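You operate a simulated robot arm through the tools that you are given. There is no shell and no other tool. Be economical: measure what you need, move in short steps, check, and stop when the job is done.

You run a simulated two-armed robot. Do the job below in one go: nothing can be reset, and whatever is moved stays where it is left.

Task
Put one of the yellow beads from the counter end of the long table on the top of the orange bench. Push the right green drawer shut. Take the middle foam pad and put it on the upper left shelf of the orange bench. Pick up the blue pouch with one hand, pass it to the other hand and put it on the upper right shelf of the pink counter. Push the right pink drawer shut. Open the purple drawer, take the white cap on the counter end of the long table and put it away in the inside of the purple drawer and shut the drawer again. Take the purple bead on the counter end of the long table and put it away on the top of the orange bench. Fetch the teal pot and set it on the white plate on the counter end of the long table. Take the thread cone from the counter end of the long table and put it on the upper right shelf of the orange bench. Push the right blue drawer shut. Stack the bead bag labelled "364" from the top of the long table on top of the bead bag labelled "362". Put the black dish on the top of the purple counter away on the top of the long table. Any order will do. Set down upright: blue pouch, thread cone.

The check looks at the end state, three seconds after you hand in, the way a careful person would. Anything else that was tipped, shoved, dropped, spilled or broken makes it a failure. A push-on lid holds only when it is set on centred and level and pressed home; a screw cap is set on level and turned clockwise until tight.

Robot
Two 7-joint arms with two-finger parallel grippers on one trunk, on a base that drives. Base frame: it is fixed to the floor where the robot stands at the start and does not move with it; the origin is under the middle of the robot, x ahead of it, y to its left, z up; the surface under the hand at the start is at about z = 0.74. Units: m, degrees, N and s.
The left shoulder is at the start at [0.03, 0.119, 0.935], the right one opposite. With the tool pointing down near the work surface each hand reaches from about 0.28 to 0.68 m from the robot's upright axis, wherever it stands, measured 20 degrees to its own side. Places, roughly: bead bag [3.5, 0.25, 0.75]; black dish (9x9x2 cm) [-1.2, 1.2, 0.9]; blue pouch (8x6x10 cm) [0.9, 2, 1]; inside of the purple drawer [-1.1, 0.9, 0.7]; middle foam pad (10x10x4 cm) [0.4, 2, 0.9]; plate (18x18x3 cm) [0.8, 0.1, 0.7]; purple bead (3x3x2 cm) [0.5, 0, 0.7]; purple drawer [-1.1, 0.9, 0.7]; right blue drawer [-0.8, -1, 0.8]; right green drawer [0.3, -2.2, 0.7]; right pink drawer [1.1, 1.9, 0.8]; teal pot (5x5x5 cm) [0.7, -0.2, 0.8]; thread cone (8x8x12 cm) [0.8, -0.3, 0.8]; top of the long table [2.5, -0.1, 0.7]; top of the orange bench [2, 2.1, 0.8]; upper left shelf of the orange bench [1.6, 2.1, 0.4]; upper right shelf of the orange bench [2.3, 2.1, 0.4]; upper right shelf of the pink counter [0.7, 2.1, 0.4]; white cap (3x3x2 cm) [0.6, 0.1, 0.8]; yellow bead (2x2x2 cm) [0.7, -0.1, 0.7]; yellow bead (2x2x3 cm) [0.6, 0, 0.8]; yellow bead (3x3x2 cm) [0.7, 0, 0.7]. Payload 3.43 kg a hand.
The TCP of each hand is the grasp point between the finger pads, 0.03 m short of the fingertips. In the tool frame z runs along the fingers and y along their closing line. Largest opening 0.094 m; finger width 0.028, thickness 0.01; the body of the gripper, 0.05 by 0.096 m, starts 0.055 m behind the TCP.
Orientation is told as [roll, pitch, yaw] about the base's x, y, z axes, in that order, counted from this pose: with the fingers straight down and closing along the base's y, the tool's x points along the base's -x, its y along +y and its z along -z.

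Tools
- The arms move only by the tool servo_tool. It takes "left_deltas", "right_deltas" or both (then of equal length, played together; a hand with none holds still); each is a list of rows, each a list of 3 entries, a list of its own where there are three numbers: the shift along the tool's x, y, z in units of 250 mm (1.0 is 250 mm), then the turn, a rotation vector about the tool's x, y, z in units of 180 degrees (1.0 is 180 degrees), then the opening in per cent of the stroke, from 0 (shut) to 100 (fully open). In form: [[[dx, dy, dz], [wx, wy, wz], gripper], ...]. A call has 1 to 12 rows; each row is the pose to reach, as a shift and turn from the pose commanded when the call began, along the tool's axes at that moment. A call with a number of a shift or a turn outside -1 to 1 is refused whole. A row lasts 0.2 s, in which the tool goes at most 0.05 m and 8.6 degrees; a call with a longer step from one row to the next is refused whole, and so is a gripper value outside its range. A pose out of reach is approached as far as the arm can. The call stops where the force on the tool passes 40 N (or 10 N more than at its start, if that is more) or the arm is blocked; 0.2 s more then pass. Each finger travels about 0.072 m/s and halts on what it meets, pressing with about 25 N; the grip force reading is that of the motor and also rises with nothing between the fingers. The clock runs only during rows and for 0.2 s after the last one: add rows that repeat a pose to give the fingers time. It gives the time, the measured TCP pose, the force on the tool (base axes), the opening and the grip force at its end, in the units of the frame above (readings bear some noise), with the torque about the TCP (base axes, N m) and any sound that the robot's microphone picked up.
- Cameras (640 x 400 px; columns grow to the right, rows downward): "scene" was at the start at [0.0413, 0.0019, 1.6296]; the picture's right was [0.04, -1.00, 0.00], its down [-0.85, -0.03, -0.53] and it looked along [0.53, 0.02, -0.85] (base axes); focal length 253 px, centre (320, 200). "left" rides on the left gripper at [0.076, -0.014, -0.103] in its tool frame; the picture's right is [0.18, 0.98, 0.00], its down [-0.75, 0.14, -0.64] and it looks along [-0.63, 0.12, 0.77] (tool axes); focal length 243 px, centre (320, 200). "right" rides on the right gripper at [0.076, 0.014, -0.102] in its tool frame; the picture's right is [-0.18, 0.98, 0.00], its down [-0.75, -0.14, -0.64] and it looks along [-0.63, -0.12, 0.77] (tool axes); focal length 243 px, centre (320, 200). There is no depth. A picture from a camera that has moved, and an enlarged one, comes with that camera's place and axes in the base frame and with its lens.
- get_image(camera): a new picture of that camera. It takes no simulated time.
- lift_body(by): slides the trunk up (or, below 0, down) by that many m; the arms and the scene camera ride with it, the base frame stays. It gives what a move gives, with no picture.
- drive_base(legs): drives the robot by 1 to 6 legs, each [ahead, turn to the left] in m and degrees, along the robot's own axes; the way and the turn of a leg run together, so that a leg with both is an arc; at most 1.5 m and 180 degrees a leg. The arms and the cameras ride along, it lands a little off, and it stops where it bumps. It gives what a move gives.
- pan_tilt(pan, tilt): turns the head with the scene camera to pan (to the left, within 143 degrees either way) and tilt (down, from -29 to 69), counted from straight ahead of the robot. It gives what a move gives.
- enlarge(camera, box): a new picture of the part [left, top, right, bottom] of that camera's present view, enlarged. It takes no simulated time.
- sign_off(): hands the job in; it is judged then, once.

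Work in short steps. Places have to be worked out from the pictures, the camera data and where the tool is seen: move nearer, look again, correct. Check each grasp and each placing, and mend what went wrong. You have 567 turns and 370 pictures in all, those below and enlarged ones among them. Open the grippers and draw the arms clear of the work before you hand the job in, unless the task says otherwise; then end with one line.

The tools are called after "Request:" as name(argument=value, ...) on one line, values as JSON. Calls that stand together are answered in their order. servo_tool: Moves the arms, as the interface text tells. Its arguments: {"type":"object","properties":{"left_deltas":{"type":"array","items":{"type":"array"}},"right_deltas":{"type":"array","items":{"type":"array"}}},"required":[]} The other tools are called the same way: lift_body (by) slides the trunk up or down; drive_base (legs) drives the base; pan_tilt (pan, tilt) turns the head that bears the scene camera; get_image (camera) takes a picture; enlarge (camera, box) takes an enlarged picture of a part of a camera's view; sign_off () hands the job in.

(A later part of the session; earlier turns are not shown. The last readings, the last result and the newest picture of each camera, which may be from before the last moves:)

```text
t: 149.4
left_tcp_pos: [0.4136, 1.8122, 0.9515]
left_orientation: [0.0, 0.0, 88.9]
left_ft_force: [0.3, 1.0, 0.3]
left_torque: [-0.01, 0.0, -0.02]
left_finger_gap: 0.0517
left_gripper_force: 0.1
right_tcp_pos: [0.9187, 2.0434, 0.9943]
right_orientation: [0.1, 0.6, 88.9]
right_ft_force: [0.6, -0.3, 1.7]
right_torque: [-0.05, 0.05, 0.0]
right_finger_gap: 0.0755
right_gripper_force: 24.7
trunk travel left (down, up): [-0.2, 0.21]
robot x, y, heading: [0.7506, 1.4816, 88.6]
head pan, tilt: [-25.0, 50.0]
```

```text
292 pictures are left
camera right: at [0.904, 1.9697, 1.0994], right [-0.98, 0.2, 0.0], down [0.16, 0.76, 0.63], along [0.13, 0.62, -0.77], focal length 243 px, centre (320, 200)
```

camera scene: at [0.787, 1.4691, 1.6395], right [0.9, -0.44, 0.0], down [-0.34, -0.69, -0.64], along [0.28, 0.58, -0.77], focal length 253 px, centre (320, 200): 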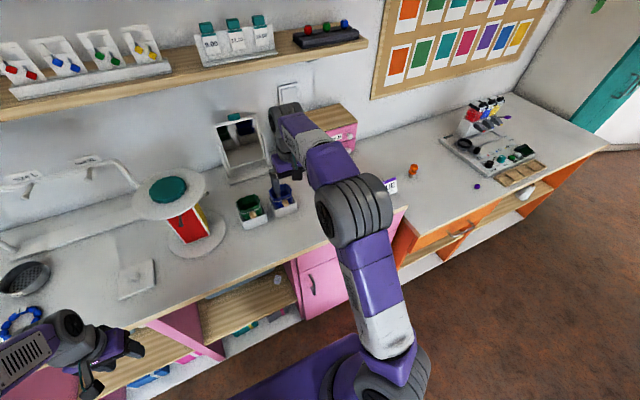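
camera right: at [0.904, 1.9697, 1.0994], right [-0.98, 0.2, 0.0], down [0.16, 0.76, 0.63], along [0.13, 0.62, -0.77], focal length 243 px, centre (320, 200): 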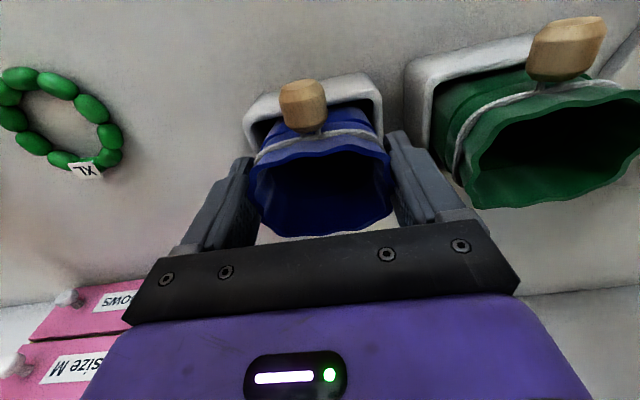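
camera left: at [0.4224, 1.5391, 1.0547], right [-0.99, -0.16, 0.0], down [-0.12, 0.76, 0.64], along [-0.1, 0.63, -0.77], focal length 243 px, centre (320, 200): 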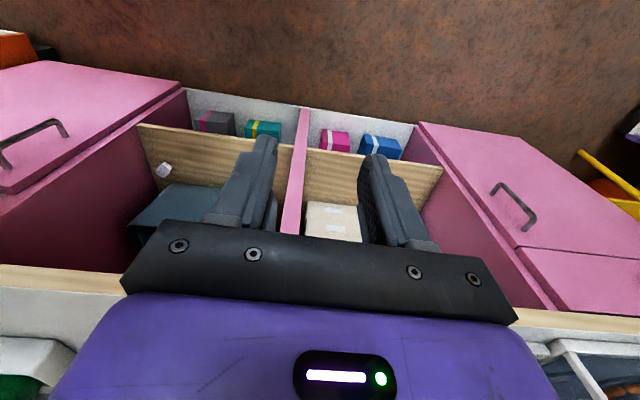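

Now the pouch is gripped at 75 mm width. I lift slowly.

Request:
servo_tool(right_deltas=[[[0, 0, -0.03], [0, 0, 0], 0], [[0, 0, -0.06], [0, 0, 0], 0], [[0, 0, -0.09], [0, 0, 0], 0], [[0, 0, -0.12], [0, 0, 0], 0], [[0, 0, -0.16], [0, 0, 0], 0], [[0, 0, -0.2], [0, 0, 0], 0], [[0, 0, -0.24], [0, 0, 0], 0], [[0, 0, -0.29], [0, 0, 0], 0], [[0, 0, -0.34], [0, 0, 0], 0], [[0, 0, -0.4], [0, 0, 0], 0]])

Request:
get_image(camera="right")

Request:
get_image(camera="scene")

```text
t: 151.6
left_tcp_pos: [0.4142, 1.8126, 0.9507]
left_orientation: [0.0, 0.0, 88.8]
left_ft_force: [1.0, 0.2, 0.3]
left_torque: [0.02, -0.03, -0.01]
left_finger_gap: 0.0517
left_gripper_force: 0.1
right_tcp_pos: [0.9193, 2.0443, 1.0941]
right_orientation: [0.1, 0.5, 88.8]
right_ft_force: [-0.2, -0.5, -0.6]
right_torque: [-0.05, 0.01, -0.01]
right_finger_gap: 0.0758
right_gripper_force: 25.1
trunk travel left (down, up): [-0.2, 0.21]
robot x, y, heading: [0.7487, 1.479, 88.7]
head pan, tilt: [-25.0, 50.0]
```

```text
291 pictures are left
camera right: at [0.9038, 1.9708, 1.199], right [-0.98, 0.2, 0.0], down [0.16, 0.76, 0.63], along [0.13, 0.62, -0.77], focal length 243 px, centre (320, 200)
```

right: 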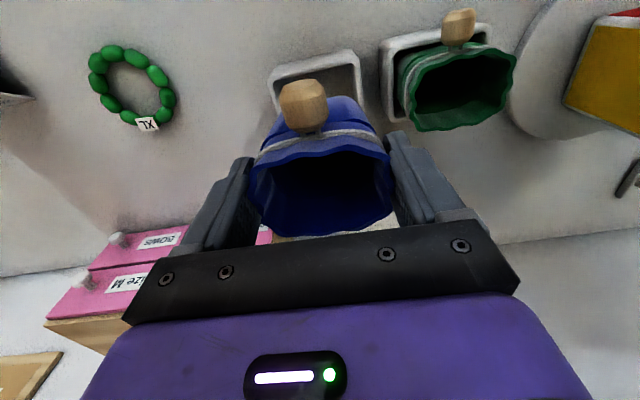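

```text
290 pictures are left
camera scene: at [0.788, 1.5171, 1.6395], right [0.9, -0.44, 0.0], down [-0.34, -0.69, -0.64], along [0.28, 0.58, -0.77], focal length 253 px, centre (320, 200)
```

scene: 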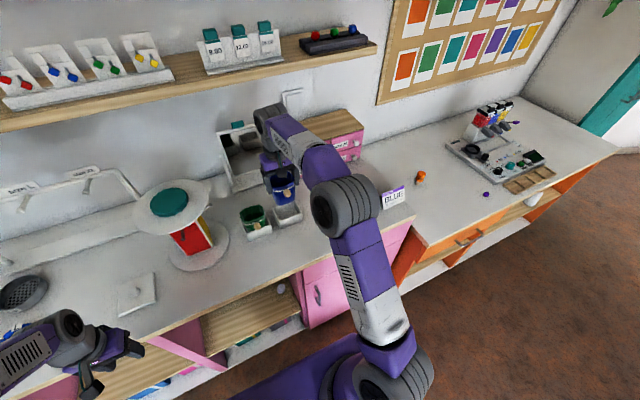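

The pouch is out of the tray. I back off 0.35 m to have free room for the hand-over, then centre the pouch in front of the robot.

Request:
drive_base(legs=[[-0.35, 0]])

Request:
servo_tool(right_deltas=[[[0.02, 0.1, -0.02], [0, 0, 0], 0], [[0.04, 0.2, -0.04], [0, 0, 0], 0], [[0.06, 0.3, -0.06], [0, 0, 0], 0], [[0.08, 0.4, -0.08], [0, 0, 0], 0], [[0.1, 0.5, -0.1], [0, 0, 0], 0], [[0.12, 0.6, -0.1], [0, 0, 0], 0], [[0.12, 0.6, -0.1], [0, 0, 0], 0]])

Request:
pan_tilt(pan=0, tilt=45)

Request:
get_image(camera="scene")

```text
t: 153.8
left_tcp_pos: [0.406, 1.4679, 0.9504]
left_orientation: [0.0, -0.1, 88.8]
left_ft_force: [-0.5, -0.6, 0.4]
left_torque: [-0.03, 0.0, 0.02]
left_finger_gap: 0.0516
left_gripper_force: 0.0
right_tcp_pos: [0.9122, 1.6988, 1.0937]
right_orientation: [0.1, 0.5, 88.7]
right_ft_force: [0.9, 0.4, -0.5]
right_torque: [0.02, -0.01, -0.01]
right_finger_gap: 0.0755
right_gripper_force: 25.2
trunk travel left (down, up): [-0.2, 0.21]
robot x, y, heading: [0.7424, 1.1339, 88.5]
head pan, tilt: [-25.0, 50.0]
```

```text
t: 155.4
left_tcp_pos: [0.4074, 1.4689, 0.9516]
left_orientation: [0.0, 0.0, 88.7]
left_ft_force: [1.0, -0.2, -0.5]
left_torque: [-0.05, 0.01, 0.02]
left_finger_gap: 0.0519
left_gripper_force: 0.0
right_tcp_pos: [0.7609, 1.6721, 1.1208]
right_orientation: [0.1, 0.6, 88.6]
right_ft_force: [0.5, 0.2, 0.8]
right_torque: [-0.02, 0.0, 0.03]
right_finger_gap: 0.0755
right_gripper_force: 25.3
trunk travel left (down, up): [-0.2, 0.21]
robot x, y, heading: [0.7447, 1.134, 88.6]
head pan, tilt: [-25.0, 50.0]
```

```text
t: 156.3
left_tcp_pos: [0.4058, 1.4682, 0.951]
left_orientation: [0.0, -0.1, 88.7]
left_ft_force: [-0.4, -0.7, -0.7]
left_torque: [-0.02, 0.01, 0.02]
left_finger_gap: 0.052
left_gripper_force: 0.1
right_tcp_pos: [0.7612, 1.6721, 1.1197]
right_orientation: [0.1, 0.6, 88.6]
right_ft_force: [-0.5, 0.1, -0.6]
right_torque: [0.01, 0.01, 0.04]
right_finger_gap: 0.0756
right_gripper_force: 24.8
trunk travel left (down, up): [-0.2, 0.21]
robot x, y, heading: [0.7433, 1.1349, 88.6]
head pan, tilt: [0.0, 45.0]
```

```text
289 pictures are left
camera scene: at [0.7481, 1.185, 1.6464], right [1.0, -0.02, 0.0], down [-0.02, -0.71, -0.71], along [0.02, 0.71, -0.71], focal length 253 px, centre (320, 200)
```

scene: 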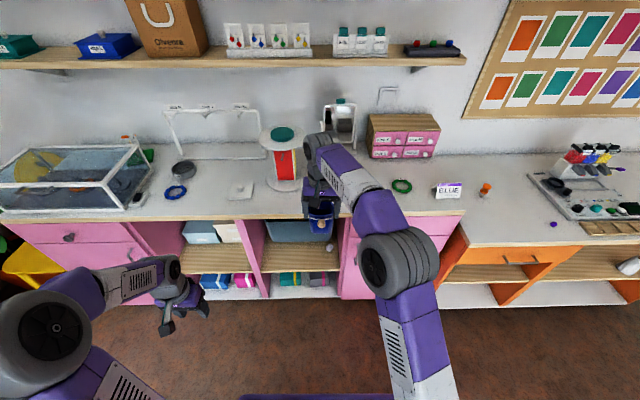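

The pouch hangs in front of the robot. I move it 5 cm further forward and tilt the left hand to −70° at its side, ready for the hand-over.

Request:
servo_tool(left_deltas=[[[-0.01, -0.04, -0.06], [0, -0.045, 0], 70], [[-0.02, -0.08, -0.12], [0, -0.09, 0], 90], [[-0.03, -0.12, -0.18], [0, -0.135, 0], 100], [[-0.04, -0.16, -0.24], [0, -0.18, 0], 100], [[-0.05, -0.2, -0.3], [0, -0.225, 0], 100], [[-0.06, -0.25, -0.36], [0, -0.27, 0], 100], [[-0.07, -0.3, -0.42], [0, -0.315, 0], 100], [[-0.08, -0.34, -0.48], [0, -0.355, 0], 100], [[-0.08, -0.376, -0.52], [0, -0.389, 0], 100], [[-0.08, -0.376, -0.52], [0, -0.389, 0], 100]], right_deltas=[[[-0.04, 0, 0], [0, 0, 0], 0], [[-0.08, 0, 0], [0, 0, 0], 0], [[-0.12, 0, 0], [0, 0, 0], 0], [[-0.16, 0, 0], [0, 0, 0], 0], [[-0.2, 0, 0], [0, 0, 0], 0], [[-0.2, 0, 0], [0, 0, 0], 0], [[-0.2, 0, 0], [0, 0, 0], 0], [[-0.2, 0, 0], [0, 0, 0], 0], [[-0.2, 0, 0], [0, 0, 0], 0], [[-0.2, 0, 0], [0, 0, 0], 0]])

Request:
get_image(camera="left")

Request:
get_image(camera="scene")

```text
t: 158.5
left_tcp_pos: [0.4592, 1.5504, 1.1193]
left_orientation: [0.0, -70.0, 88.6]
left_ft_force: [0.0, -0.6, 0.0]
left_torque: [-0.02, 0.0, -0.01]
left_finger_gap: 0.0939
left_gripper_force: 0.2
left hand out of reach, approached as far as the arm can: row 5, 6, 7, 8, 9, 10
right_tcp_pos: [0.7616, 1.7127, 1.1184]
right_orientation: [0.2, 0.6, 88.7]
right_ft_force: [-0.3, 0.1, -0.1]
right_torque: [-0.03, 0.01, 0.02]
right_finger_gap: 0.0756
right_gripper_force: 24.9
right hand out of reach, approached as far as the arm can: row 5, 6, 7, 8, 9, 10
trunk travel left (down, up): [-0.2, 0.21]
robot x, y, heading: [0.746, 1.1358, 88.7]
head pan, tilt: [0.0, 45.0]
```

```text
288 pictures are left
camera left: at [0.471, 1.4282, 1.083], right [-0.98, -0.04, -0.17], down [-0.15, -0.34, 0.93], along [-0.1, 0.94, 0.33], focal length 243 px, centre (320, 200)
```

left: 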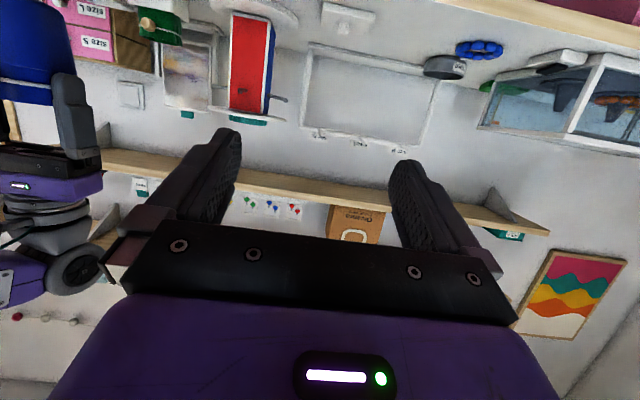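

```text
287 pictures are left
camera scene: at [0.748, 1.1847, 1.6465], right [1.0, -0.02, 0.0], down [-0.02, -0.71, -0.71], along [0.02, 0.71, -0.71], focal length 253 px, centre (320, 200)
```

scene: 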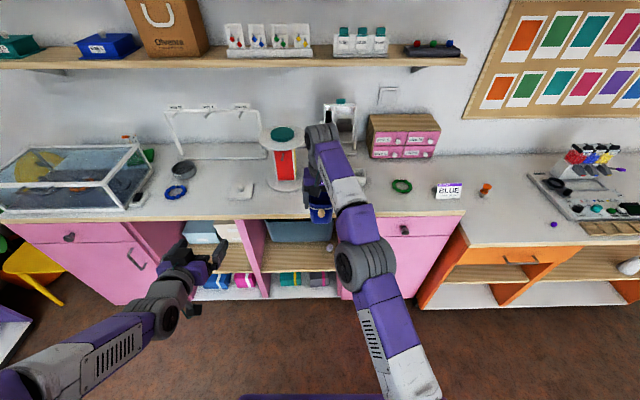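

Both hands are too high for comfortable reach. I bring the pouch lower and further out, and the left hand to a pre-pose lower and behind it.

Request:
servo_tool(left_deltas=[[[0.103, 0, 0.06], [0, 0, 0], 100], [[0.206, 0, 0.12], [0, 0, 0], 100], [[0.309, -0.08, 0.19], [0, 0, 0], 100], [[0.41, -0.18, 0.26], [0, 0, 0], 100], [[0.514, -0.3, 0.34], [0, 0, 0], 100], [[0.617, -0.4, 0.41], [0, 0, 0], 100], [[0.72, -0.5, 0.475], [0, 0, 0], 100], [[0.72, -0.56, 0.475], [0, 0, 0], 100]], right_deltas=[[[-0.02, 0, 0.1], [0, 0, 0], 0], [[-0.04, 0, 0.2], [0, 0, 0], 0], [[-0.06, 0, 0.3], [0, 0, 0], 0], [[-0.08, 0, 0.4], [0, 0, 0], 0], [[-0.1, 0, 0.5], [0, 0, 0], 0], [[-0.12, 0, 0.6], [0, 0, 0], 0], [[-0.148, 0, 0.672], [0, 0, 0], 0], [[-0.148, 0, 0.672], [0, 0, 0], 0]])

Request:
get_image(camera="left")

Request:
get_image(camera="scene")

```text
t: 160.3
left_tcp_pos: [0.5991, 1.597, 0.9109]
left_orientation: [0.1, -70.1, 88.6]
left_ft_force: [-0.4, -0.1, 0.3]
left_torque: [0.02, -0.02, -0.01]
left_finger_gap: 0.094
left_gripper_force: 0.1
left hand out of reach, approached as far as the arm can: row 1, 2, 3, 4, 5
right_tcp_pos: [0.7645, 1.7481, 0.9474]
right_orientation: [0.1, 0.6, 88.7]
right_ft_force: [0.0, -0.1, -0.6]
right_torque: [0.0, -0.01, -0.03]
right_finger_gap: 0.0757
right_gripper_force: 24.9
trunk travel left (down, up): [-0.2, 0.21]
robot x, y, heading: [0.7423, 1.1336, 88.6]
head pan, tilt: [0.0, 45.0]
```

```text
286 pictures are left
camera left: at [0.6119, 1.4749, 0.8747], right [-0.98, -0.04, -0.17], down [-0.15, -0.34, 0.93], along [-0.1, 0.94, 0.33], focal length 243 px, centre (320, 200)
```

left: 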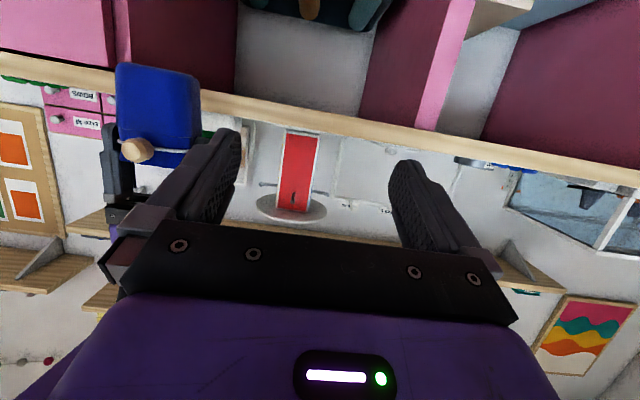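

```text
285 pictures are left
camera scene: at [0.7483, 1.184, 1.6465], right [1.0, -0.02, 0.0], down [-0.02, -0.71, -0.71], along [0.02, 0.71, -0.71], focal length 253 px, centre (320, 200)
```

scene: 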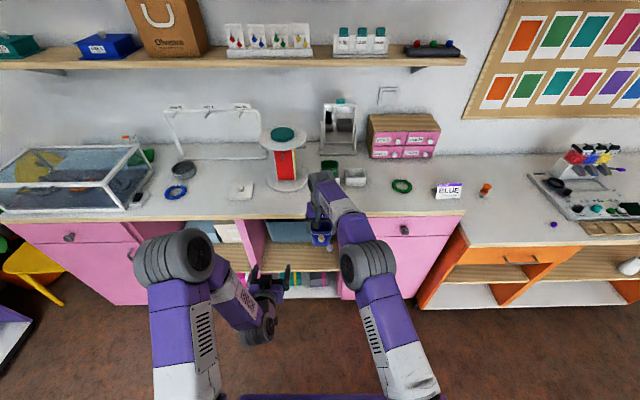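

The pouch spans z≈0.861–0.955 with its bead at the front. I move the left hand laterally to directly behind it.

Request:
servo_tool(left_deltas=[[[-0.02, -0.13, 0.01], [0, 0, 0], 100], [[-0.04, -0.26, 0.02], [0, 0, 0], 100], [[-0.06, -0.39, 0.04], [0, 0, 0], 100], [[-0.08, -0.52, 0.05], [0, 0, 0], 100], [[-0.095, -0.656, 0.063], [0, 0, 0], 100], [[-0.095, -0.656, 0.063], [0, 0, 0], 100]])

Request:
get_image(camera="left")

```text
t: 161.7
left_tcp_pos: [0.764, 1.6161, 0.9258]
left_orientation: [-0.2, -70.1, 88.8]
left_ft_force: [0.8, 0.0, 0.1]
left_torque: [0.0, -0.03, -0.03]
left_finger_gap: 0.0939
left_gripper_force: 0.1
right_tcp_pos: [0.7632, 1.747, 0.9488]
right_orientation: [0.1, 0.5, 88.7]
right_ft_force: [1.0, 0.4, 0.1]
right_torque: [-0.04, 0.02, -0.01]
right_finger_gap: 0.0758
right_gripper_force: 25.4
trunk travel left (down, up): [-0.2, 0.21]
robot x, y, heading: [0.7501, 1.1377, 88.6]
head pan, tilt: [0.0, 45.0]
```

```text
284 pictures are left
camera left: at [0.7753, 1.493, 0.8915], right [-0.98, -0.04, -0.17], down [-0.15, -0.34, 0.93], along [-0.1, 0.94, 0.33], focal length 243 px, centre (320, 200)
```

left: 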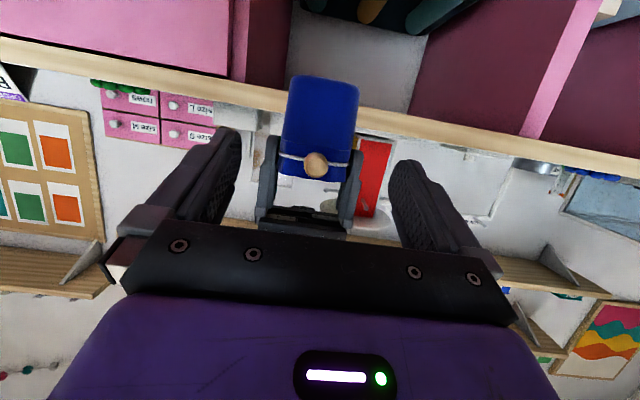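

Well aligned. I advance along the tool axis to straddle the pouch's lower half.

Request:
servo_tool(left_deltas=[[[-0.003, -0.004, 0.08], [0, 0, 0], 100], [[-0.006, -0.004, 0.16], [0, 0, 0], 100], [[-0.009, -0.004, 0.25], [0, 0, 0], 100], [[-0.012, -0.004, 0.34], [0, 0, 0], 100], [[-0.015, -0.004, 0.42], [0, 0, 0], 100], [[-0.017, -0.004, 0.492], [0, 0, 0], 100], [[-0.017, -0.004, 0.492], [0, 0, 0], 100]])

Request:
get_image(camera="left")

Request:
get_image(camera="right")

```text
t: 163.3
left_tcp_pos: [0.7684, 1.7354, 0.8883]
left_orientation: [0.1, -70.0, 88.6]
left_ft_force: [0.6, -0.5, 0.0]
left_torque: [-0.02, -0.02, 0.01]
left_finger_gap: 0.094
left_gripper_force: 0.1
right_tcp_pos: [0.7647, 1.7469, 0.9482]
right_orientation: [0.1, 0.6, 88.6]
right_ft_force: [-0.5, -0.7, -0.3]
right_torque: [0.01, 0.02, 0.03]
right_finger_gap: 0.0758
right_gripper_force: 25.0
trunk travel left (down, up): [-0.2, 0.21]
robot x, y, heading: [0.7417, 1.1363, 88.4]
head pan, tilt: [0.0, 45.0]
```

```text
283 pictures are left
camera left: at [0.7797, 1.6113, 0.8534], right [-0.98, -0.04, -0.17], down [-0.15, -0.34, 0.93], along [-0.1, 0.94, 0.33], focal length 243 px, centre (320, 200)
```

left: 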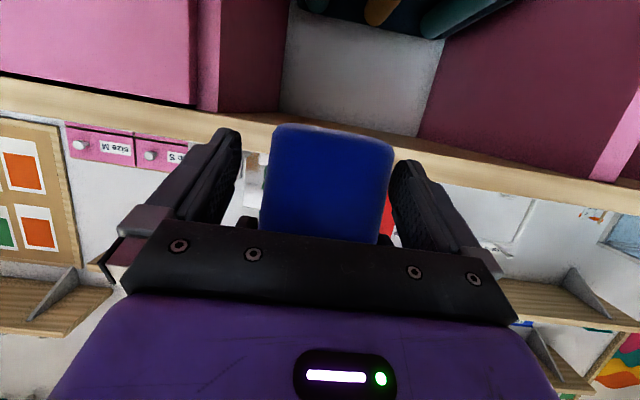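

```text
282 pictures are left
camera right: at [0.7482, 1.674, 1.0539], right [-0.98, 0.21, 0.0], down [0.16, 0.76, 0.63], along [0.13, 0.62, -0.77], focal length 243 px, centre (320, 200)
```

right: 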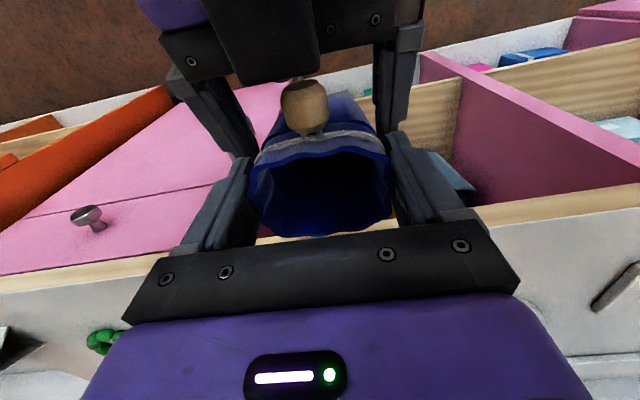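

Left fingers straddle the lower half; I centre by 4 mm and close the left gripper.

Request:
servo_tool(left_deltas=[[[0, 0.016, 0], [0, 0, 0], 100], [[0, 0.016, 0], [0, 0, 0], 80], [[0, 0.016, 0], [0, 0, 0], 60], [[0, 0.016, 0], [0, 0, 0], 0], [[0, 0.016, 0], [0, 0, 0], 0], [[0, 0.016, 0], [0, 0, 0], 0], [[0, 0.016, 0], [0, 0, 0], 0]])

```text
t: 164.9
left_tcp_pos: [0.7628, 1.7355, 0.8878]
left_orientation: [0.0, -69.9, 88.6]
left_ft_force: [-2.4, 3.1, -0.1]
left_torque: [-0.06, -0.12, -0.03]
left_finger_gap: 0.0741
left_gripper_force: 25.2
right_tcp_pos: [0.7637, 1.7483, 0.9493]
right_orientation: [0.1, 0.6, 88.7]
right_ft_force: [2.8, -2.3, 0.1]
right_torque: [-0.04, -0.05, 0.06]
right_finger_gap: 0.0755
right_gripper_force: 25.1
trunk travel left (down, up): [-0.2, 0.21]
robot x, y, heading: [0.747, 1.1346, 88.7]
head pan, tilt: [0.0, 45.0]
```

Both hands hold it now (left gap 74 mm). I open the right gripper and raise that hand away.

Request:
servo_tool(right_deltas=[[[0, 0, 0], [0, 0, 0], 90], [[0, 0, 0], [0, 0, 0], 100], [[0, 0, 0], [0, 0, 0], 100], [[0, 0, -0.1], [0, 0, 0], 100], [[0, 0, -0.2], [0, 0, 0], 100], [[0, 0, -0.35], [0, 0, 0], 100], [[0, 0, -0.5], [0, 0, 0], 100], [[0.05, -0.12, -0.55], [0, 0, 0], 100], [[0.1, -0.3, -0.55], [0, 0, 0], 100], [[0.2, -0.45, -0.55], [0, 0, 0], 100], [[0.3, -0.6, -0.55], [0, 0, 0], 100], [[0.4, -0.75, -0.55], [0, 0, 0], 100]])

Request:
get_image(camera="left")

Request:
get_image(camera="scene")

```text
t: 167.5
left_tcp_pos: [0.7647, 1.7344, 0.8893]
left_orientation: [0.0, -70.1, 88.6]
left_ft_force: [-0.1, -0.1, 0.2]
left_torque: [-0.03, -0.01, 0.02]
left_finger_gap: 0.074
left_gripper_force: 25.2
right_tcp_pos: [0.9498, 1.6431, 1.0869]
right_orientation: [0.1, 0.4, 88.6]
right_ft_force: [0.2, 0.2, -0.1]
right_torque: [0.02, 0.0, 0.0]
right_finger_gap: 0.0941
right_gripper_force: 0.0
right hand out of reach, approached as far as the arm can: row 6, 7, 8
trunk travel left (down, up): [-0.2, 0.21]
robot x, y, heading: [0.746, 1.1352, 88.6]
head pan, tilt: [0.0, 45.0]
```

```text
281 pictures are left
camera left: at [0.7763, 1.6113, 0.8538], right [-0.98, -0.04, -0.17], down [-0.15, -0.34, 0.93], along [-0.1, 0.94, 0.33], focal length 243 px, centre (320, 200)
```

left: 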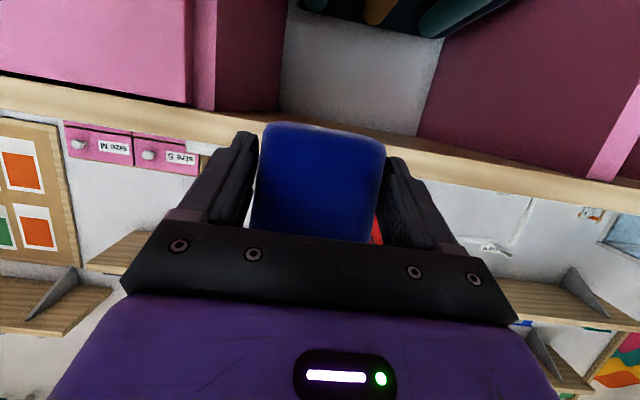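

```text
280 pictures are left
camera scene: at [0.749, 1.1838, 1.6465], right [1.0, -0.02, 0.0], down [-0.02, -0.71, -0.71], along [0.02, 0.71, -0.71], focal length 253 px, centre (320, 200)
```

scene: 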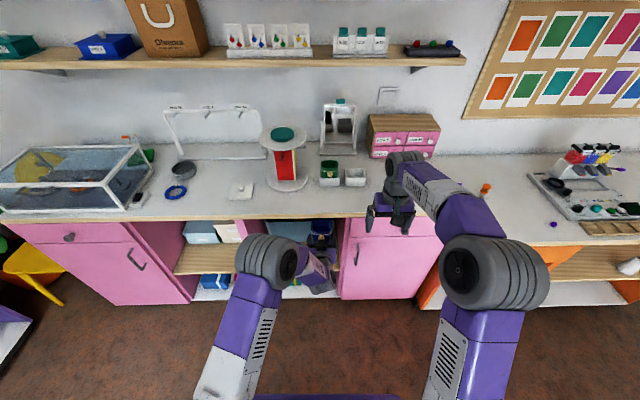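

The pouch is in the left hand alone. I pull the right hand back, lower the trunk, and lower the left hand in front of the shelf column.

Request:
servo_tool(right_deltas=[[[0.12, -0.06, 0], [0, 0, 0], 100], [[0.24, -0.12, 0], [0, 0, 0], 100], [[0.36, -0.2, 0], [0, 0, 0], 100], [[0.48, -0.3, 0], [0, 0, 0], 100], [[0.55, -0.4, 0], [0, 0, 0], 100]])

Request:
lift_body(by=-0.19)

Request:
servo_tool(left_deltas=[[[0.1, 0.06, 0.036], [0, 0, 0], 0], [[0.2, 0.12, 0.073], [0, 0, 0], 0], [[0.3, 0.18, 0.109], [0, 0, 0], 0], [[0.4, 0.24, 0.146], [0, 0, 0], 0], [[0.5, 0.3, 0.182], [0, 0, 0], 0], [[0.6, 0.38, 0.218], [0, 0, 0], 0], [[0.68, 0.48, 0.247], [0, 0, 0], 0], [[0.68, 0.5, 0.247], [0, 0, 0], 0]])

Request:
get_image(camera="left")

Request:
get_image(camera="scene")

```text
t: 168.7
left_tcp_pos: [0.7643, 1.734, 0.8887]
left_orientation: [0.0, -70.0, 88.5]
left_ft_force: [-0.2, -0.1, 0.4]
left_torque: [0.01, -0.03, -0.01]
left_finger_gap: 0.0739
left_gripper_force: 24.8
right_tcp_pos: [1.0467, 1.5048, 1.0903]
right_orientation: [0.2, 0.7, 88.8]
right_ft_force: [-0.2, 0.5, 0.0]
right_torque: [0.02, 0.01, -0.02]
right_finger_gap: 0.0941
right_gripper_force: 0.1
trunk travel left (down, up): [-0.2, 0.21]
robot x, y, heading: [0.7411, 1.1358, 88.5]
head pan, tilt: [0.0, 45.0]
```

```text
t: 170.8
left_tcp_pos: [0.7644, 1.7348, 0.7005]
left_orientation: [0.1, -70.1, 88.7]
left_ft_force: [0.3, 0.5, 0.3]
left_torque: [-0.04, 0.02, 0.04]
left_finger_gap: 0.0739
left_gripper_force: 25.1
right_tcp_pos: [1.0462, 1.5053, 0.8987]
right_orientation: [0.1, 0.6, 88.6]
right_ft_force: [0.2, 0.2, 0.1]
right_torque: [0.04, -0.01, 0.02]
right_finger_gap: 0.094
right_gripper_force: 0.1
trunk travel left (down, up): [-0.01, 0.4]
robot x, y, heading: [0.7414, 1.1353, 88.7]
head pan, tilt: [0.0, 45.0]
```

```text
t: 172.6
left_tcp_pos: [0.6366, 1.7379, 0.5182]
left_orientation: [0.0, -70.2, 88.6]
left_ft_force: [0.0, 0.5, 0.4]
left_torque: [-0.05, 0.01, -0.01]
left_finger_gap: 0.0737
left_gripper_force: 24.8
right_tcp_pos: [1.0455, 1.5064, 0.8999]
right_orientation: [0.1, 0.7, 88.8]
right_ft_force: [0.4, 0.3, -0.4]
right_torque: [0.0, 0.06, 0.01]
right_finger_gap: 0.0938
right_gripper_force: 0.1
trunk travel left (down, up): [-0.01, 0.4]
robot x, y, heading: [0.7463, 1.1345, 88.5]
head pan, tilt: [0.0, 45.0]
```

```text
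279 pictures are left
camera left: at [0.6487, 1.6147, 0.4828], right [-0.98, -0.04, -0.17], down [-0.15, -0.34, 0.93], along [-0.1, 0.94, 0.33], focal length 243 px, centre (320, 200)
```

left: 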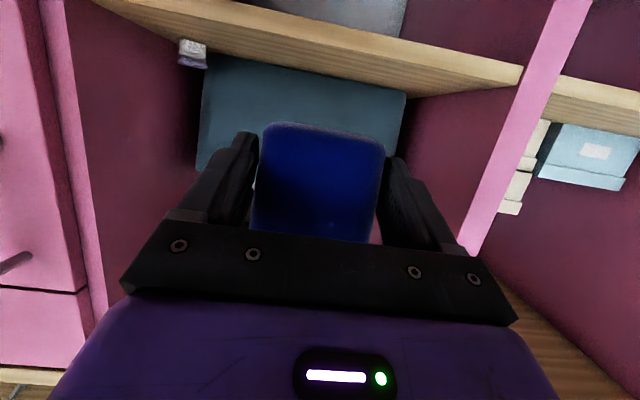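

```text
278 pictures are left
camera scene: at [0.748, 1.185, 1.4565], right [1.0, -0.02, 0.0], down [-0.02, -0.71, -0.71], along [0.02, 0.71, -0.71], focal length 253 px, centre (320, 200)
```

scene: 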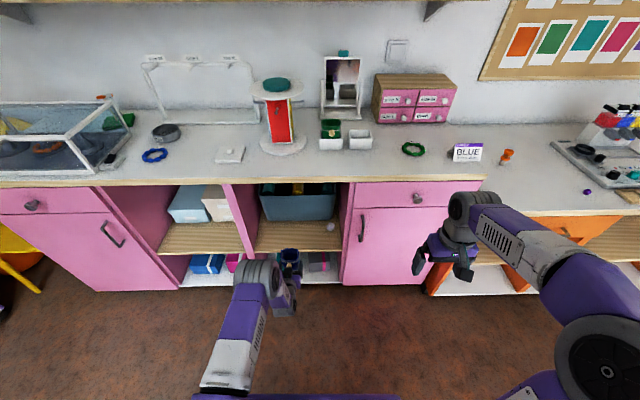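

Shelf top is ≈0.427, the pouch has 6 cm clearance. I drive forward 0.2 m to bring it over the shelf.

Request:
drive_base(legs=[[0.2, 0]])

Request:
get_image(camera="left")

Request:
get_image(camera="scene")

```text
t: 174.2
left_tcp_pos: [0.6447, 1.9355, 0.5173]
left_orientation: [0.0, -70.0, 88.5]
left_ft_force: [-0.2, 0.0, -0.3]
left_torque: [0.01, 0.02, -0.03]
left_finger_gap: 0.0737
left_gripper_force: 25.1
right_tcp_pos: [1.0523, 1.7016, 0.8986]
right_orientation: [0.1, 0.6, 88.4]
right_ft_force: [-0.1, -0.6, 0.7]
right_torque: [0.0, -0.01, -0.04]
right_finger_gap: 0.0942
right_gripper_force: 0.0
trunk travel left (down, up): [-0.01, 0.4]
robot x, y, heading: [0.7478, 1.3337, 88.6]
head pan, tilt: [0.0, 45.0]
```

```text
277 pictures are left
camera left: at [0.6563, 1.8118, 0.4827], right [-0.98, -0.04, -0.17], down [-0.15, -0.34, 0.93], along [-0.09, 0.94, 0.33], focal length 243 px, centre (320, 200)
```

left: 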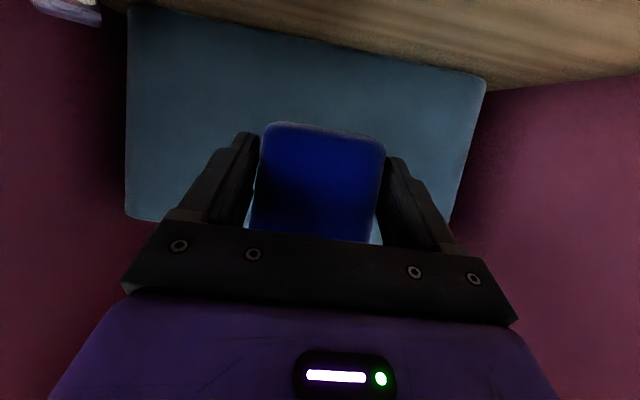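

```text
276 pictures are left
camera scene: at [0.7534, 1.3821, 1.4564], right [1.0, -0.03, 0.0], down [-0.02, -0.71, -0.71], along [0.02, 0.71, -0.71], focal length 253 px, centre (320, 200)
```

scene: 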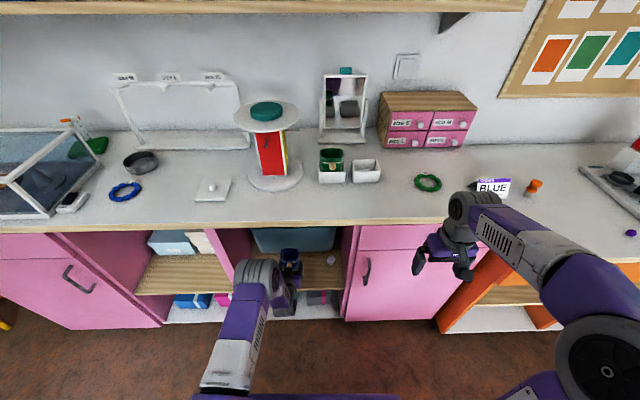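

The crate is 7 cm behind; good. I lower to just above the shelf, then feel down.

Request:
servo_tool(left_deltas=[[[0.06, 0, 0.022], [0, 0, 0], 0], [[0.12, 0, 0.044], [0, 0, 0], 0], [[0.18, 0, 0.065], [0, 0, 0], 0], [[0.21, 0, 0.076], [0, 0, 0], 0], [[0.226, 0, 0.082], [0, 0, 0], 0], [[0.226, 0, 0.082], [0, 0, 0], 0]])

Request:
servo_tool(left_deltas=[[[0.007, 0, 0.0026], [0, 0, 0], 0], [[0.014, 0, 0.005], [0, 0, 0], 0], [[0.021, 0, 0.0077], [0, 0, 0], 0], [[0.021, 0, 0.0077], [0, 0, 0], 0]])

```text
t: 175.6
left_tcp_pos: [0.6463, 1.9349, 0.4573]
left_orientation: [0.0, -70.0, 88.4]
left_ft_force: [0.3, 0.4, 0.5]
left_torque: [0.0, -0.01, -0.01]
left_finger_gap: 0.0737
left_gripper_force: 24.9
right_tcp_pos: [1.0532, 1.7001, 0.8988]
right_orientation: [0.1, 0.6, 88.4]
right_ft_force: [-0.2, -0.1, 0.2]
right_torque: [0.03, 0.01, 0.0]
right_finger_gap: 0.0938
right_gripper_force: 0.1
trunk travel left (down, up): [-0.01, 0.4]
robot x, y, heading: [0.7473, 1.3306, 88.2]
head pan, tilt: [0.0, 45.0]
```

```text
t: 176.6
left_tcp_pos: [0.6449, 1.936, 0.452]
left_orientation: [0.0, -70.0, 88.4]
left_ft_force: [0.4, 0.0, 0.1]
left_torque: [0.0, 0.03, -0.01]
left_finger_gap: 0.0738
left_gripper_force: 24.8
right_tcp_pos: [1.0518, 1.6997, 0.8991]
right_orientation: [0.1, 0.6, 88.4]
right_ft_force: [0.9, 0.4, -0.1]
right_torque: [0.0, 0.01, 0.01]
right_finger_gap: 0.0942
right_gripper_force: 0.0
trunk travel left (down, up): [-0.01, 0.4]
robot x, y, heading: [0.7491, 1.3284, 88.1]
head pan, tilt: [0.0, 45.0]
```

Request:
servo_tool(left_deltas=[[[0.006, 0, 0.002], [0, 0, 0], 0], [[0.011, 0, 0.004], [0, 0, 0], 0], [[0.011, 0, 0.004], [0, 0, 0], 0]])

Request:
servo_tool(left_deltas=[[[0.006, 0, 0.002], [0, 0, 0], 0], [[0.011, 0, 0.004], [0, 0, 0], 0], [[0.011, 0, 0.004], [0, 0, 0], 0]])

Request:
get_image(camera="left")

```text
t: 177.4
left_tcp_pos: [0.6454, 1.9348, 0.4487]
left_orientation: [0.1, -70.0, 88.3]
left_ft_force: [-0.2, 0.2, -0.5]
left_torque: [0.0, 0.02, 0.01]
left_finger_gap: 0.0738
left_gripper_force: 25.8
right_tcp_pos: [1.0525, 1.7004, 0.8982]
right_orientation: [0.2, 0.6, 88.4]
right_ft_force: [-0.3, 0.8, -0.2]
right_torque: [0.03, 0.02, 0.0]
right_finger_gap: 0.0936
right_gripper_force: 0.0
trunk travel left (down, up): [-0.01, 0.4]
robot x, y, heading: [0.7532, 1.3338, 88.3]
head pan, tilt: [0.0, 45.0]
```

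```text
t: 178.2
left_tcp_pos: [0.6459, 1.9347, 0.4491]
left_orientation: [-0.1, -70.3, 88.4]
left_ft_force: [0.5, -1.8, 8.3]
left_torque: [0.06, 0.12, -0.04]
left_finger_gap: 0.0739
left_gripper_force: 25.3
right_tcp_pos: [1.0533, 1.6999, 0.8997]
right_orientation: [0.1, 0.5, 88.5]
right_ft_force: [0.2, 0.2, 0.6]
right_torque: [0.02, 0.0, -0.02]
right_finger_gap: 0.0939
right_gripper_force: 0.0
trunk travel left (down, up): [-0.01, 0.4]
robot x, y, heading: [0.7511, 1.3323, 88.4]
head pan, tilt: [0.0, 45.0]
```

```text
275 pictures are left
camera left: at [0.6569, 1.812, 0.4127], right [-0.98, -0.03, -0.17], down [-0.15, -0.35, 0.93], along [-0.09, 0.94, 0.33], focal length 243 px, centre (320, 200)
```

left: 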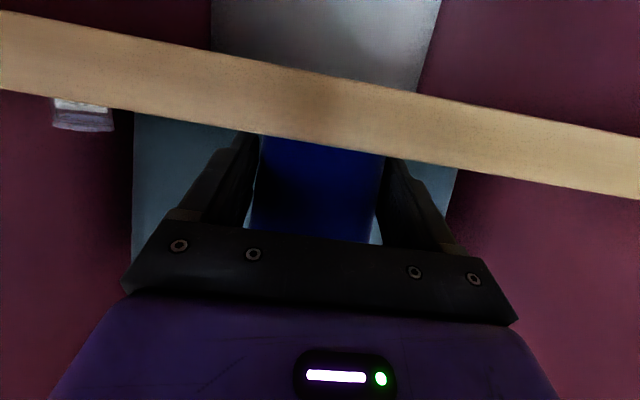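

Contact. I release gradually and withdraw straight back.

Request:
servo_tool(left_deltas=[[[-0.004, 0, 0], [0, 0, 0], 70], [[-0.004, 0, 0], [0, 0, 0], 82], [[-0.004, 0, 0], [0, 0, 0], 90], [[-0.004, 0, 0], [0, 0, 0], 100], [[-0.004, 0, 0], [0, 0, 0], 100], [[0, 0, -0.08], [0, 0, 0], 100], [[0, 0, -0.18], [0, 0, 0], 100], [[0, 0, -0.3], [0, 0, 0], 100], [[0, 0, -0.42], [0, 0, 0], 100], [[0, 0, -0.55], [0, 0, 0], 100]])

Request:
get_image(camera="left")

```text
t: 180.4
left_tcp_pos: [0.6421, 1.8043, 0.4953]
left_orientation: [0.0, -70.1, 88.4]
left_ft_force: [-0.5, 0.2, 0.0]
left_torque: [0.02, 0.0, 0.0]
left_finger_gap: 0.0939
left_gripper_force: 0.2
right_tcp_pos: [1.0516, 1.7007, 0.899]
right_orientation: [0.1, 0.5, 88.4]
right_ft_force: [1.0, -0.4, -0.5]
right_torque: [-0.01, 0.0, -0.01]
right_finger_gap: 0.094
right_gripper_force: 0.0
trunk travel left (down, up): [-0.01, 0.4]
robot x, y, heading: [0.7523, 1.3342, 88.4]
head pan, tilt: [0.0, 45.0]
```

```text
274 pictures are left
camera left: at [0.6531, 1.6807, 0.4592], right [-0.98, -0.04, -0.17], down [-0.15, -0.34, 0.93], along [-0.09, 0.94, 0.33], focal length 243 px, centre (320, 200)
```

left: 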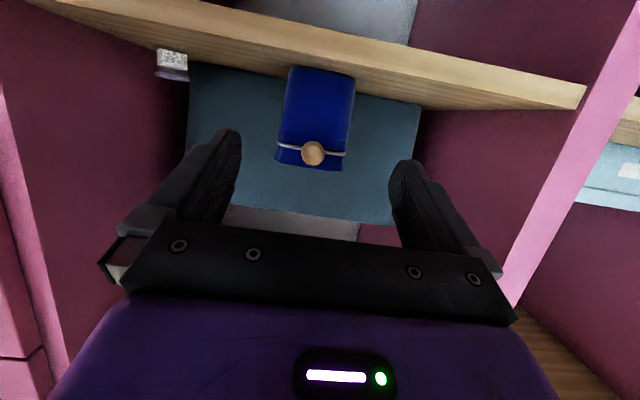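

The pouch stands upright on the shelf. I back off, raise the trunk, and move the left hand up for the foam pad.

Request:
drive_base(legs=[[-0.3, 0]])

Request:
lift_body(by=0.19)

Request:
servo_tool(left_deltas=[[[-0.1, 0.1, 0], [0, 0.04, 0], 100], [[-0.25, 0.2, 0], [0, 0.08, 0], 100], [[-0.4, 0.3, 0.02], [0, 0.111, 0], 100], [[-0.55, 0.4, 0.04], [0, 0.111, 0], 100], [[-0.7, 0.5, 0.06], [0, 0.111, 0], 100], [[-0.85, 0.6, 0.08], [0, 0.111, 0], 100], [[-1.0, 0.7, 0.1], [0, 0.111, 0], 100], [[-1.0, 0.8, 0.1], [0, 0.111, 0], 100]])

```text
t: 182.4
left_tcp_pos: [0.6337, 1.5018, 0.4949]
left_orientation: [0.0, -70.1, 88.3]
left_ft_force: [-0.1, -0.4, -0.8]
left_torque: [-0.02, 0.02, -0.01]
left_finger_gap: 0.094
left_gripper_force: 0.0
right_tcp_pos: [1.044, 1.3985, 0.9001]
right_orientation: [0.1, 0.6, 88.3]
right_ft_force: [-0.7, 0.1, -0.3]
right_torque: [0.03, -0.03, 0.0]
right_finger_gap: 0.0939
right_gripper_force: 0.1
trunk travel left (down, up): [-0.01, 0.4]
robot x, y, heading: [0.7409, 1.0294, 88.2]
head pan, tilt: [0.0, 45.0]
```

```text
t: 184.5
left_tcp_pos: [0.6345, 1.5009, 0.6849]
left_orientation: [0.0, -70.0, 88.3]
left_ft_force: [0.3, 0.3, -0.4]
left_torque: [0.01, -0.02, 0.01]
left_finger_gap: 0.0939
left_gripper_force: 0.0
right_tcp_pos: [1.0441, 1.398, 1.0884]
right_orientation: [0.1, 0.6, 88.3]
right_ft_force: [0.3, -0.1, 0.5]
right_torque: [0.03, 0.01, 0.0]
right_finger_gap: 0.0943
right_gripper_force: 0.2
trunk travel left (down, up): [-0.2, 0.21]
robot x, y, heading: [0.7418, 1.0316, 88.4]
head pan, tilt: [0.0, 45.0]
```

```text
t: 186.3
left_tcp_pos: [0.4348, 1.6183, 0.9108]
left_orientation: [0.0, -49.9, 88.3]
left_ft_force: [0.6, -0.2, 0.4]
left_torque: [0.0, 0.0, 0.02]
left_finger_gap: 0.0939
left_gripper_force: 0.3
right_tcp_pos: [1.0434, 1.3982, 1.0897]
right_orientation: [0.1, 0.5, 88.2]
right_ft_force: [0.3, -0.1, -0.1]
right_torque: [-0.01, -0.05, 0.04]
right_finger_gap: 0.0938
right_gripper_force: 0.1
trunk travel left (down, up): [-0.2, 0.21]
robot x, y, heading: [0.7364, 1.0311, 88.4]
head pan, tilt: [0.0, 45.0]
```

Request:
servo_tool(left_deltas=[[[-0.12, 0, -0.1], [0, 0, 0], 100], [[-0.245, 0, -0.206], [0, 0, 0], 100], [[-0.3, 0, -0.25], [0, 0, 0], 100]])

Request:
drive_base(legs=[[0.28, 0]])

Request:
get_image(camera="left")

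Request:
enlarge(camera="scene", box=[180, 130, 340, 250])

```text
t: 187.1
left_tcp_pos: [0.4381, 1.6177, 1.0089]
left_orientation: [0.0, -50.1, 88.3]
left_ft_force: [-0.4, -0.5, -0.2]
left_torque: [-0.02, 0.02, -0.02]
left_finger_gap: 0.0939
left_gripper_force: 0.1
right_tcp_pos: [1.0433, 1.3971, 1.0888]
right_orientation: [0.0, 0.6, 88.3]
right_ft_force: [-0.4, 0.0, -0.1]
right_torque: [-0.01, -0.03, -0.02]
right_finger_gap: 0.0937
right_gripper_force: 0.0
trunk travel left (down, up): [-0.2, 0.21]
robot x, y, heading: [0.7415, 1.0271, 88.4]
head pan, tilt: [0.0, 45.0]
```

```text
t: 189.1
left_tcp_pos: [0.4408, 1.8931, 1.0084]
left_orientation: [0.0, -50.0, 88.6]
left_ft_force: [-0.1, 0.8, -0.7]
left_torque: [0.03, 0.0, 0.0]
left_finger_gap: 0.0942
left_gripper_force: 0.0
right_tcp_pos: [1.0487, 1.6779, 1.0899]
right_orientation: [0.2, 0.5, 88.7]
right_ft_force: [0.2, -0.2, 0.2]
right_torque: [-0.05, -0.02, 0.03]
right_finger_gap: 0.0941
right_gripper_force: 0.0
trunk travel left (down, up): [-0.2, 0.21]
robot x, y, heading: [0.7483, 1.3051, 88.6]
head pan, tilt: [0.0, 45.0]
```

```text
273 pictures are left
camera left: at [0.4533, 1.7655, 1.0173], right [-0.99, -0.1, -0.14], down [-0.14, 0.0, 0.99], along [-0.1, 1.0, -0.01], focal length 243 px, centre (320, 200)
```

left: 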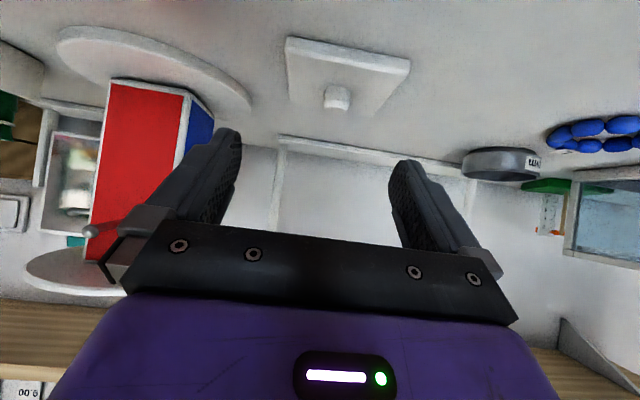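

```text
3.33 times, centred on (260, 190) of scene
camera zoom: at [0.7517, 1.3573, 1.6464], right [1.0, -0.02, 0.0], down [-0.02, -0.71, -0.71], along [0.02, 0.71, -0.71], focal length 845 px, centre (520, 233)
```

zoom: 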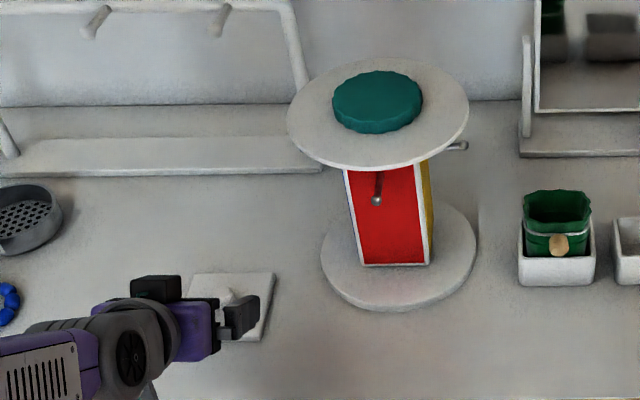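

The knob is at about (0.4245, 2.016, 0.90). I set the hand to −60° with partly open fingers, 8 cm short of the knob.

Request:
servo_tool(left_deltas=[[[0.02, -0.02, 0.06], [0, -0.02, 0], 60], [[0.04, -0.045, 0.12], [0, -0.04, 0], 60], [[0.071, -0.065, 0.227], [0, -0.0556, 0], 60], [[0.071, -0.065, 0.227], [0, -0.0556, 0], 60]])

Request:
get_image(camera="left")

```text
t: 190.1
left_tcp_pos: [0.461, 1.9249, 0.9587]
left_orientation: [0.0, -60.2, 88.7]
left_ft_force: [0.2, -0.2, 0.0]
left_torque: [0.01, 0.0, 0.01]
left_finger_gap: 0.0565
left_gripper_force: 0.1
right_tcp_pos: [1.0483, 1.6763, 1.089]
right_orientation: [0.1, 0.7, 88.6]
right_ft_force: [0.3, -0.4, 0.9]
right_torque: [0.02, -0.02, 0.01]
right_finger_gap: 0.0938
right_gripper_force: 0.1
trunk travel left (down, up): [-0.2, 0.21]
robot x, y, heading: [0.7472, 1.3116, 88.6]
head pan, tilt: [0.0, 45.0]
```

```text
271 pictures are left
camera left: at [0.4721, 1.7969, 0.9449], right [-0.98, -0.07, -0.16], down [-0.15, -0.18, 0.97], along [-0.1, 0.98, 0.17], focal length 243 px, centre (320, 200)
```

left: 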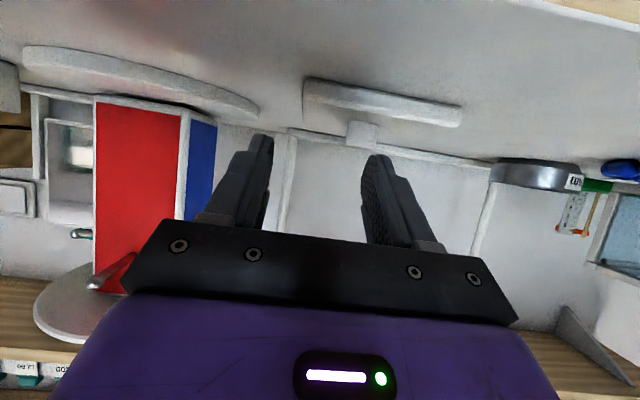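

I shifted the wrong way; and heights suggest counter ≈0.895, knob ≈(0.428, 1.992, 0.92). I correct the pre-grasp.

Request:
servo_tool(left_deltas=[[[-0.009, 0.066, -0.06], [0, 0, 0], 60], [[-0.018, 0.132, -0.121], [0, 0, 0], 60], [[-0.018, 0.132, -0.121], [0, 0, 0], 60]])

Request:
get_image(camera="left")

Request:
enlarge(camera="left", box=[240, 60, 440, 185])

```text
t: 190.9
left_tcp_pos: [0.4228, 1.901, 0.9782]
left_orientation: [0.1, -60.2, 88.6]
left_ft_force: [0.6, 0.1, 0.6]
left_torque: [-0.01, -0.02, -0.03]
left_finger_gap: 0.0564
left_gripper_force: 0.1
right_tcp_pos: [1.0509, 1.6767, 1.0886]
right_orientation: [0.1, 0.6, 88.7]
right_ft_force: [0.2, -0.1, -0.3]
right_torque: [-0.01, -0.01, -0.01]
right_finger_gap: 0.0937
right_gripper_force: 0.1
trunk travel left (down, up): [-0.2, 0.21]
robot x, y, heading: [0.7447, 1.3059, 88.7]
head pan, tilt: [0.0, 45.0]
```

```text
270 pictures are left
camera left: at [0.4366, 1.7738, 0.9641], right [-0.98, -0.07, -0.16], down [-0.15, -0.18, 0.97], along [-0.1, 0.98, 0.16], focal length 243 px, centre (320, 200)
```

left: 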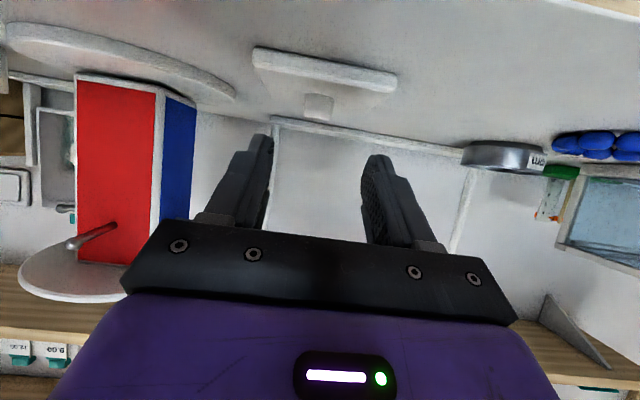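

```text
3.20 times, centred on (340, 122) of left
camera zoom: at [0.4366, 1.7738, 0.9641], right [-0.98, -0.07, -0.16], down [-0.15, -0.18, 0.97], along [-0.1, 0.98, 0.16], focal length 776 px, centre (256, 448)
```

zoom: 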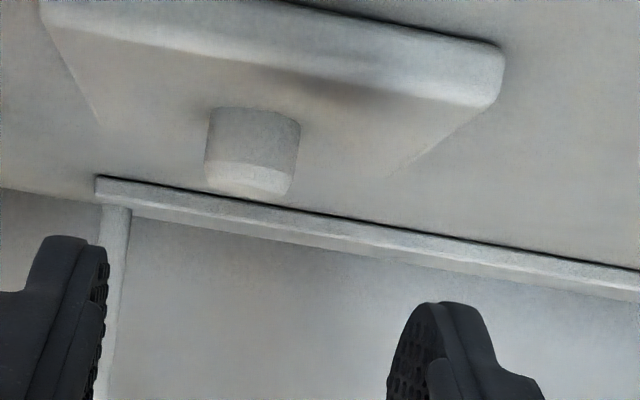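

Clear view: the knob is a 27 mm cylinder, z≈0.913–0.931. I advance to straddle it with the fingertips.

Request:
servo_tool(left_deltas=[[[-0.003, -0.006, 0.08], [0, 0, 0], 60], [[-0.006, -0.012, 0.16], [0, 0, 0], 60], [[-0.008, -0.018, 0.24], [0, 0, 0], 60], [[-0.01, -0.018, 0.313], [0, 0, 0], 60], [[-0.01, -0.018, 0.313], [0, 0, 0], 60]])

Request:
get_image(camera="left")

Request:
enlarge(camera="scene", box=[190, 150, 310, 240])

```text
t: 192.1
left_tcp_pos: [0.4312, 1.9715, 0.9396]
left_orientation: [0.0, -60.1, 88.7]
left_ft_force: [-0.5, 0.4, -0.2]
left_torque: [-0.01, -0.02, 0.03]
left_finger_gap: 0.0566
left_gripper_force: 0.1
right_tcp_pos: [1.0485, 1.6757, 1.0901]
right_orientation: [0.1, 0.5, 88.7]
right_ft_force: [0.4, -0.7, -0.8]
right_torque: [-0.01, 0.0, -0.02]
right_finger_gap: 0.094
right_gripper_force: 0.1
trunk travel left (down, up): [-0.2, 0.21]
robot x, y, heading: [0.7466, 1.309, 88.6]
head pan, tilt: [0.0, 45.0]
```

```text
268 pictures are left
camera left: at [0.4433, 1.8434, 0.9267], right [-0.98, -0.07, -0.16], down [-0.15, -0.18, 0.97], along [-0.1, 0.98, 0.16], focal length 243 px, centre (320, 200)
```

left: 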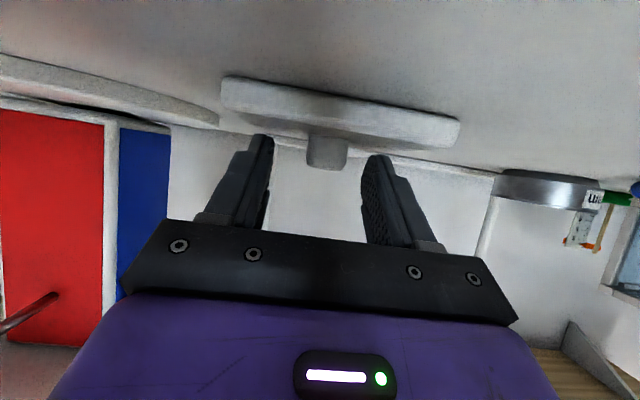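

```text
4.44 times, centred on (250, 195) of scene
camera zoom: at [0.7517, 1.3562, 1.6465], right [1.0, -0.02, 0.0], down [-0.02, -0.71, -0.71], along [0.02, 0.71, -0.71], focal length 1126 px, centre (631, 222)
```

zoom: 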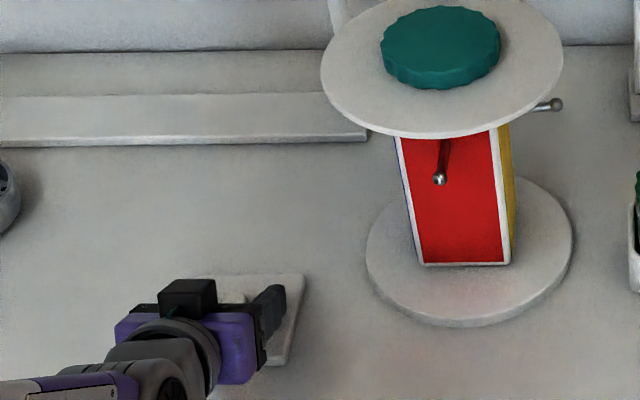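

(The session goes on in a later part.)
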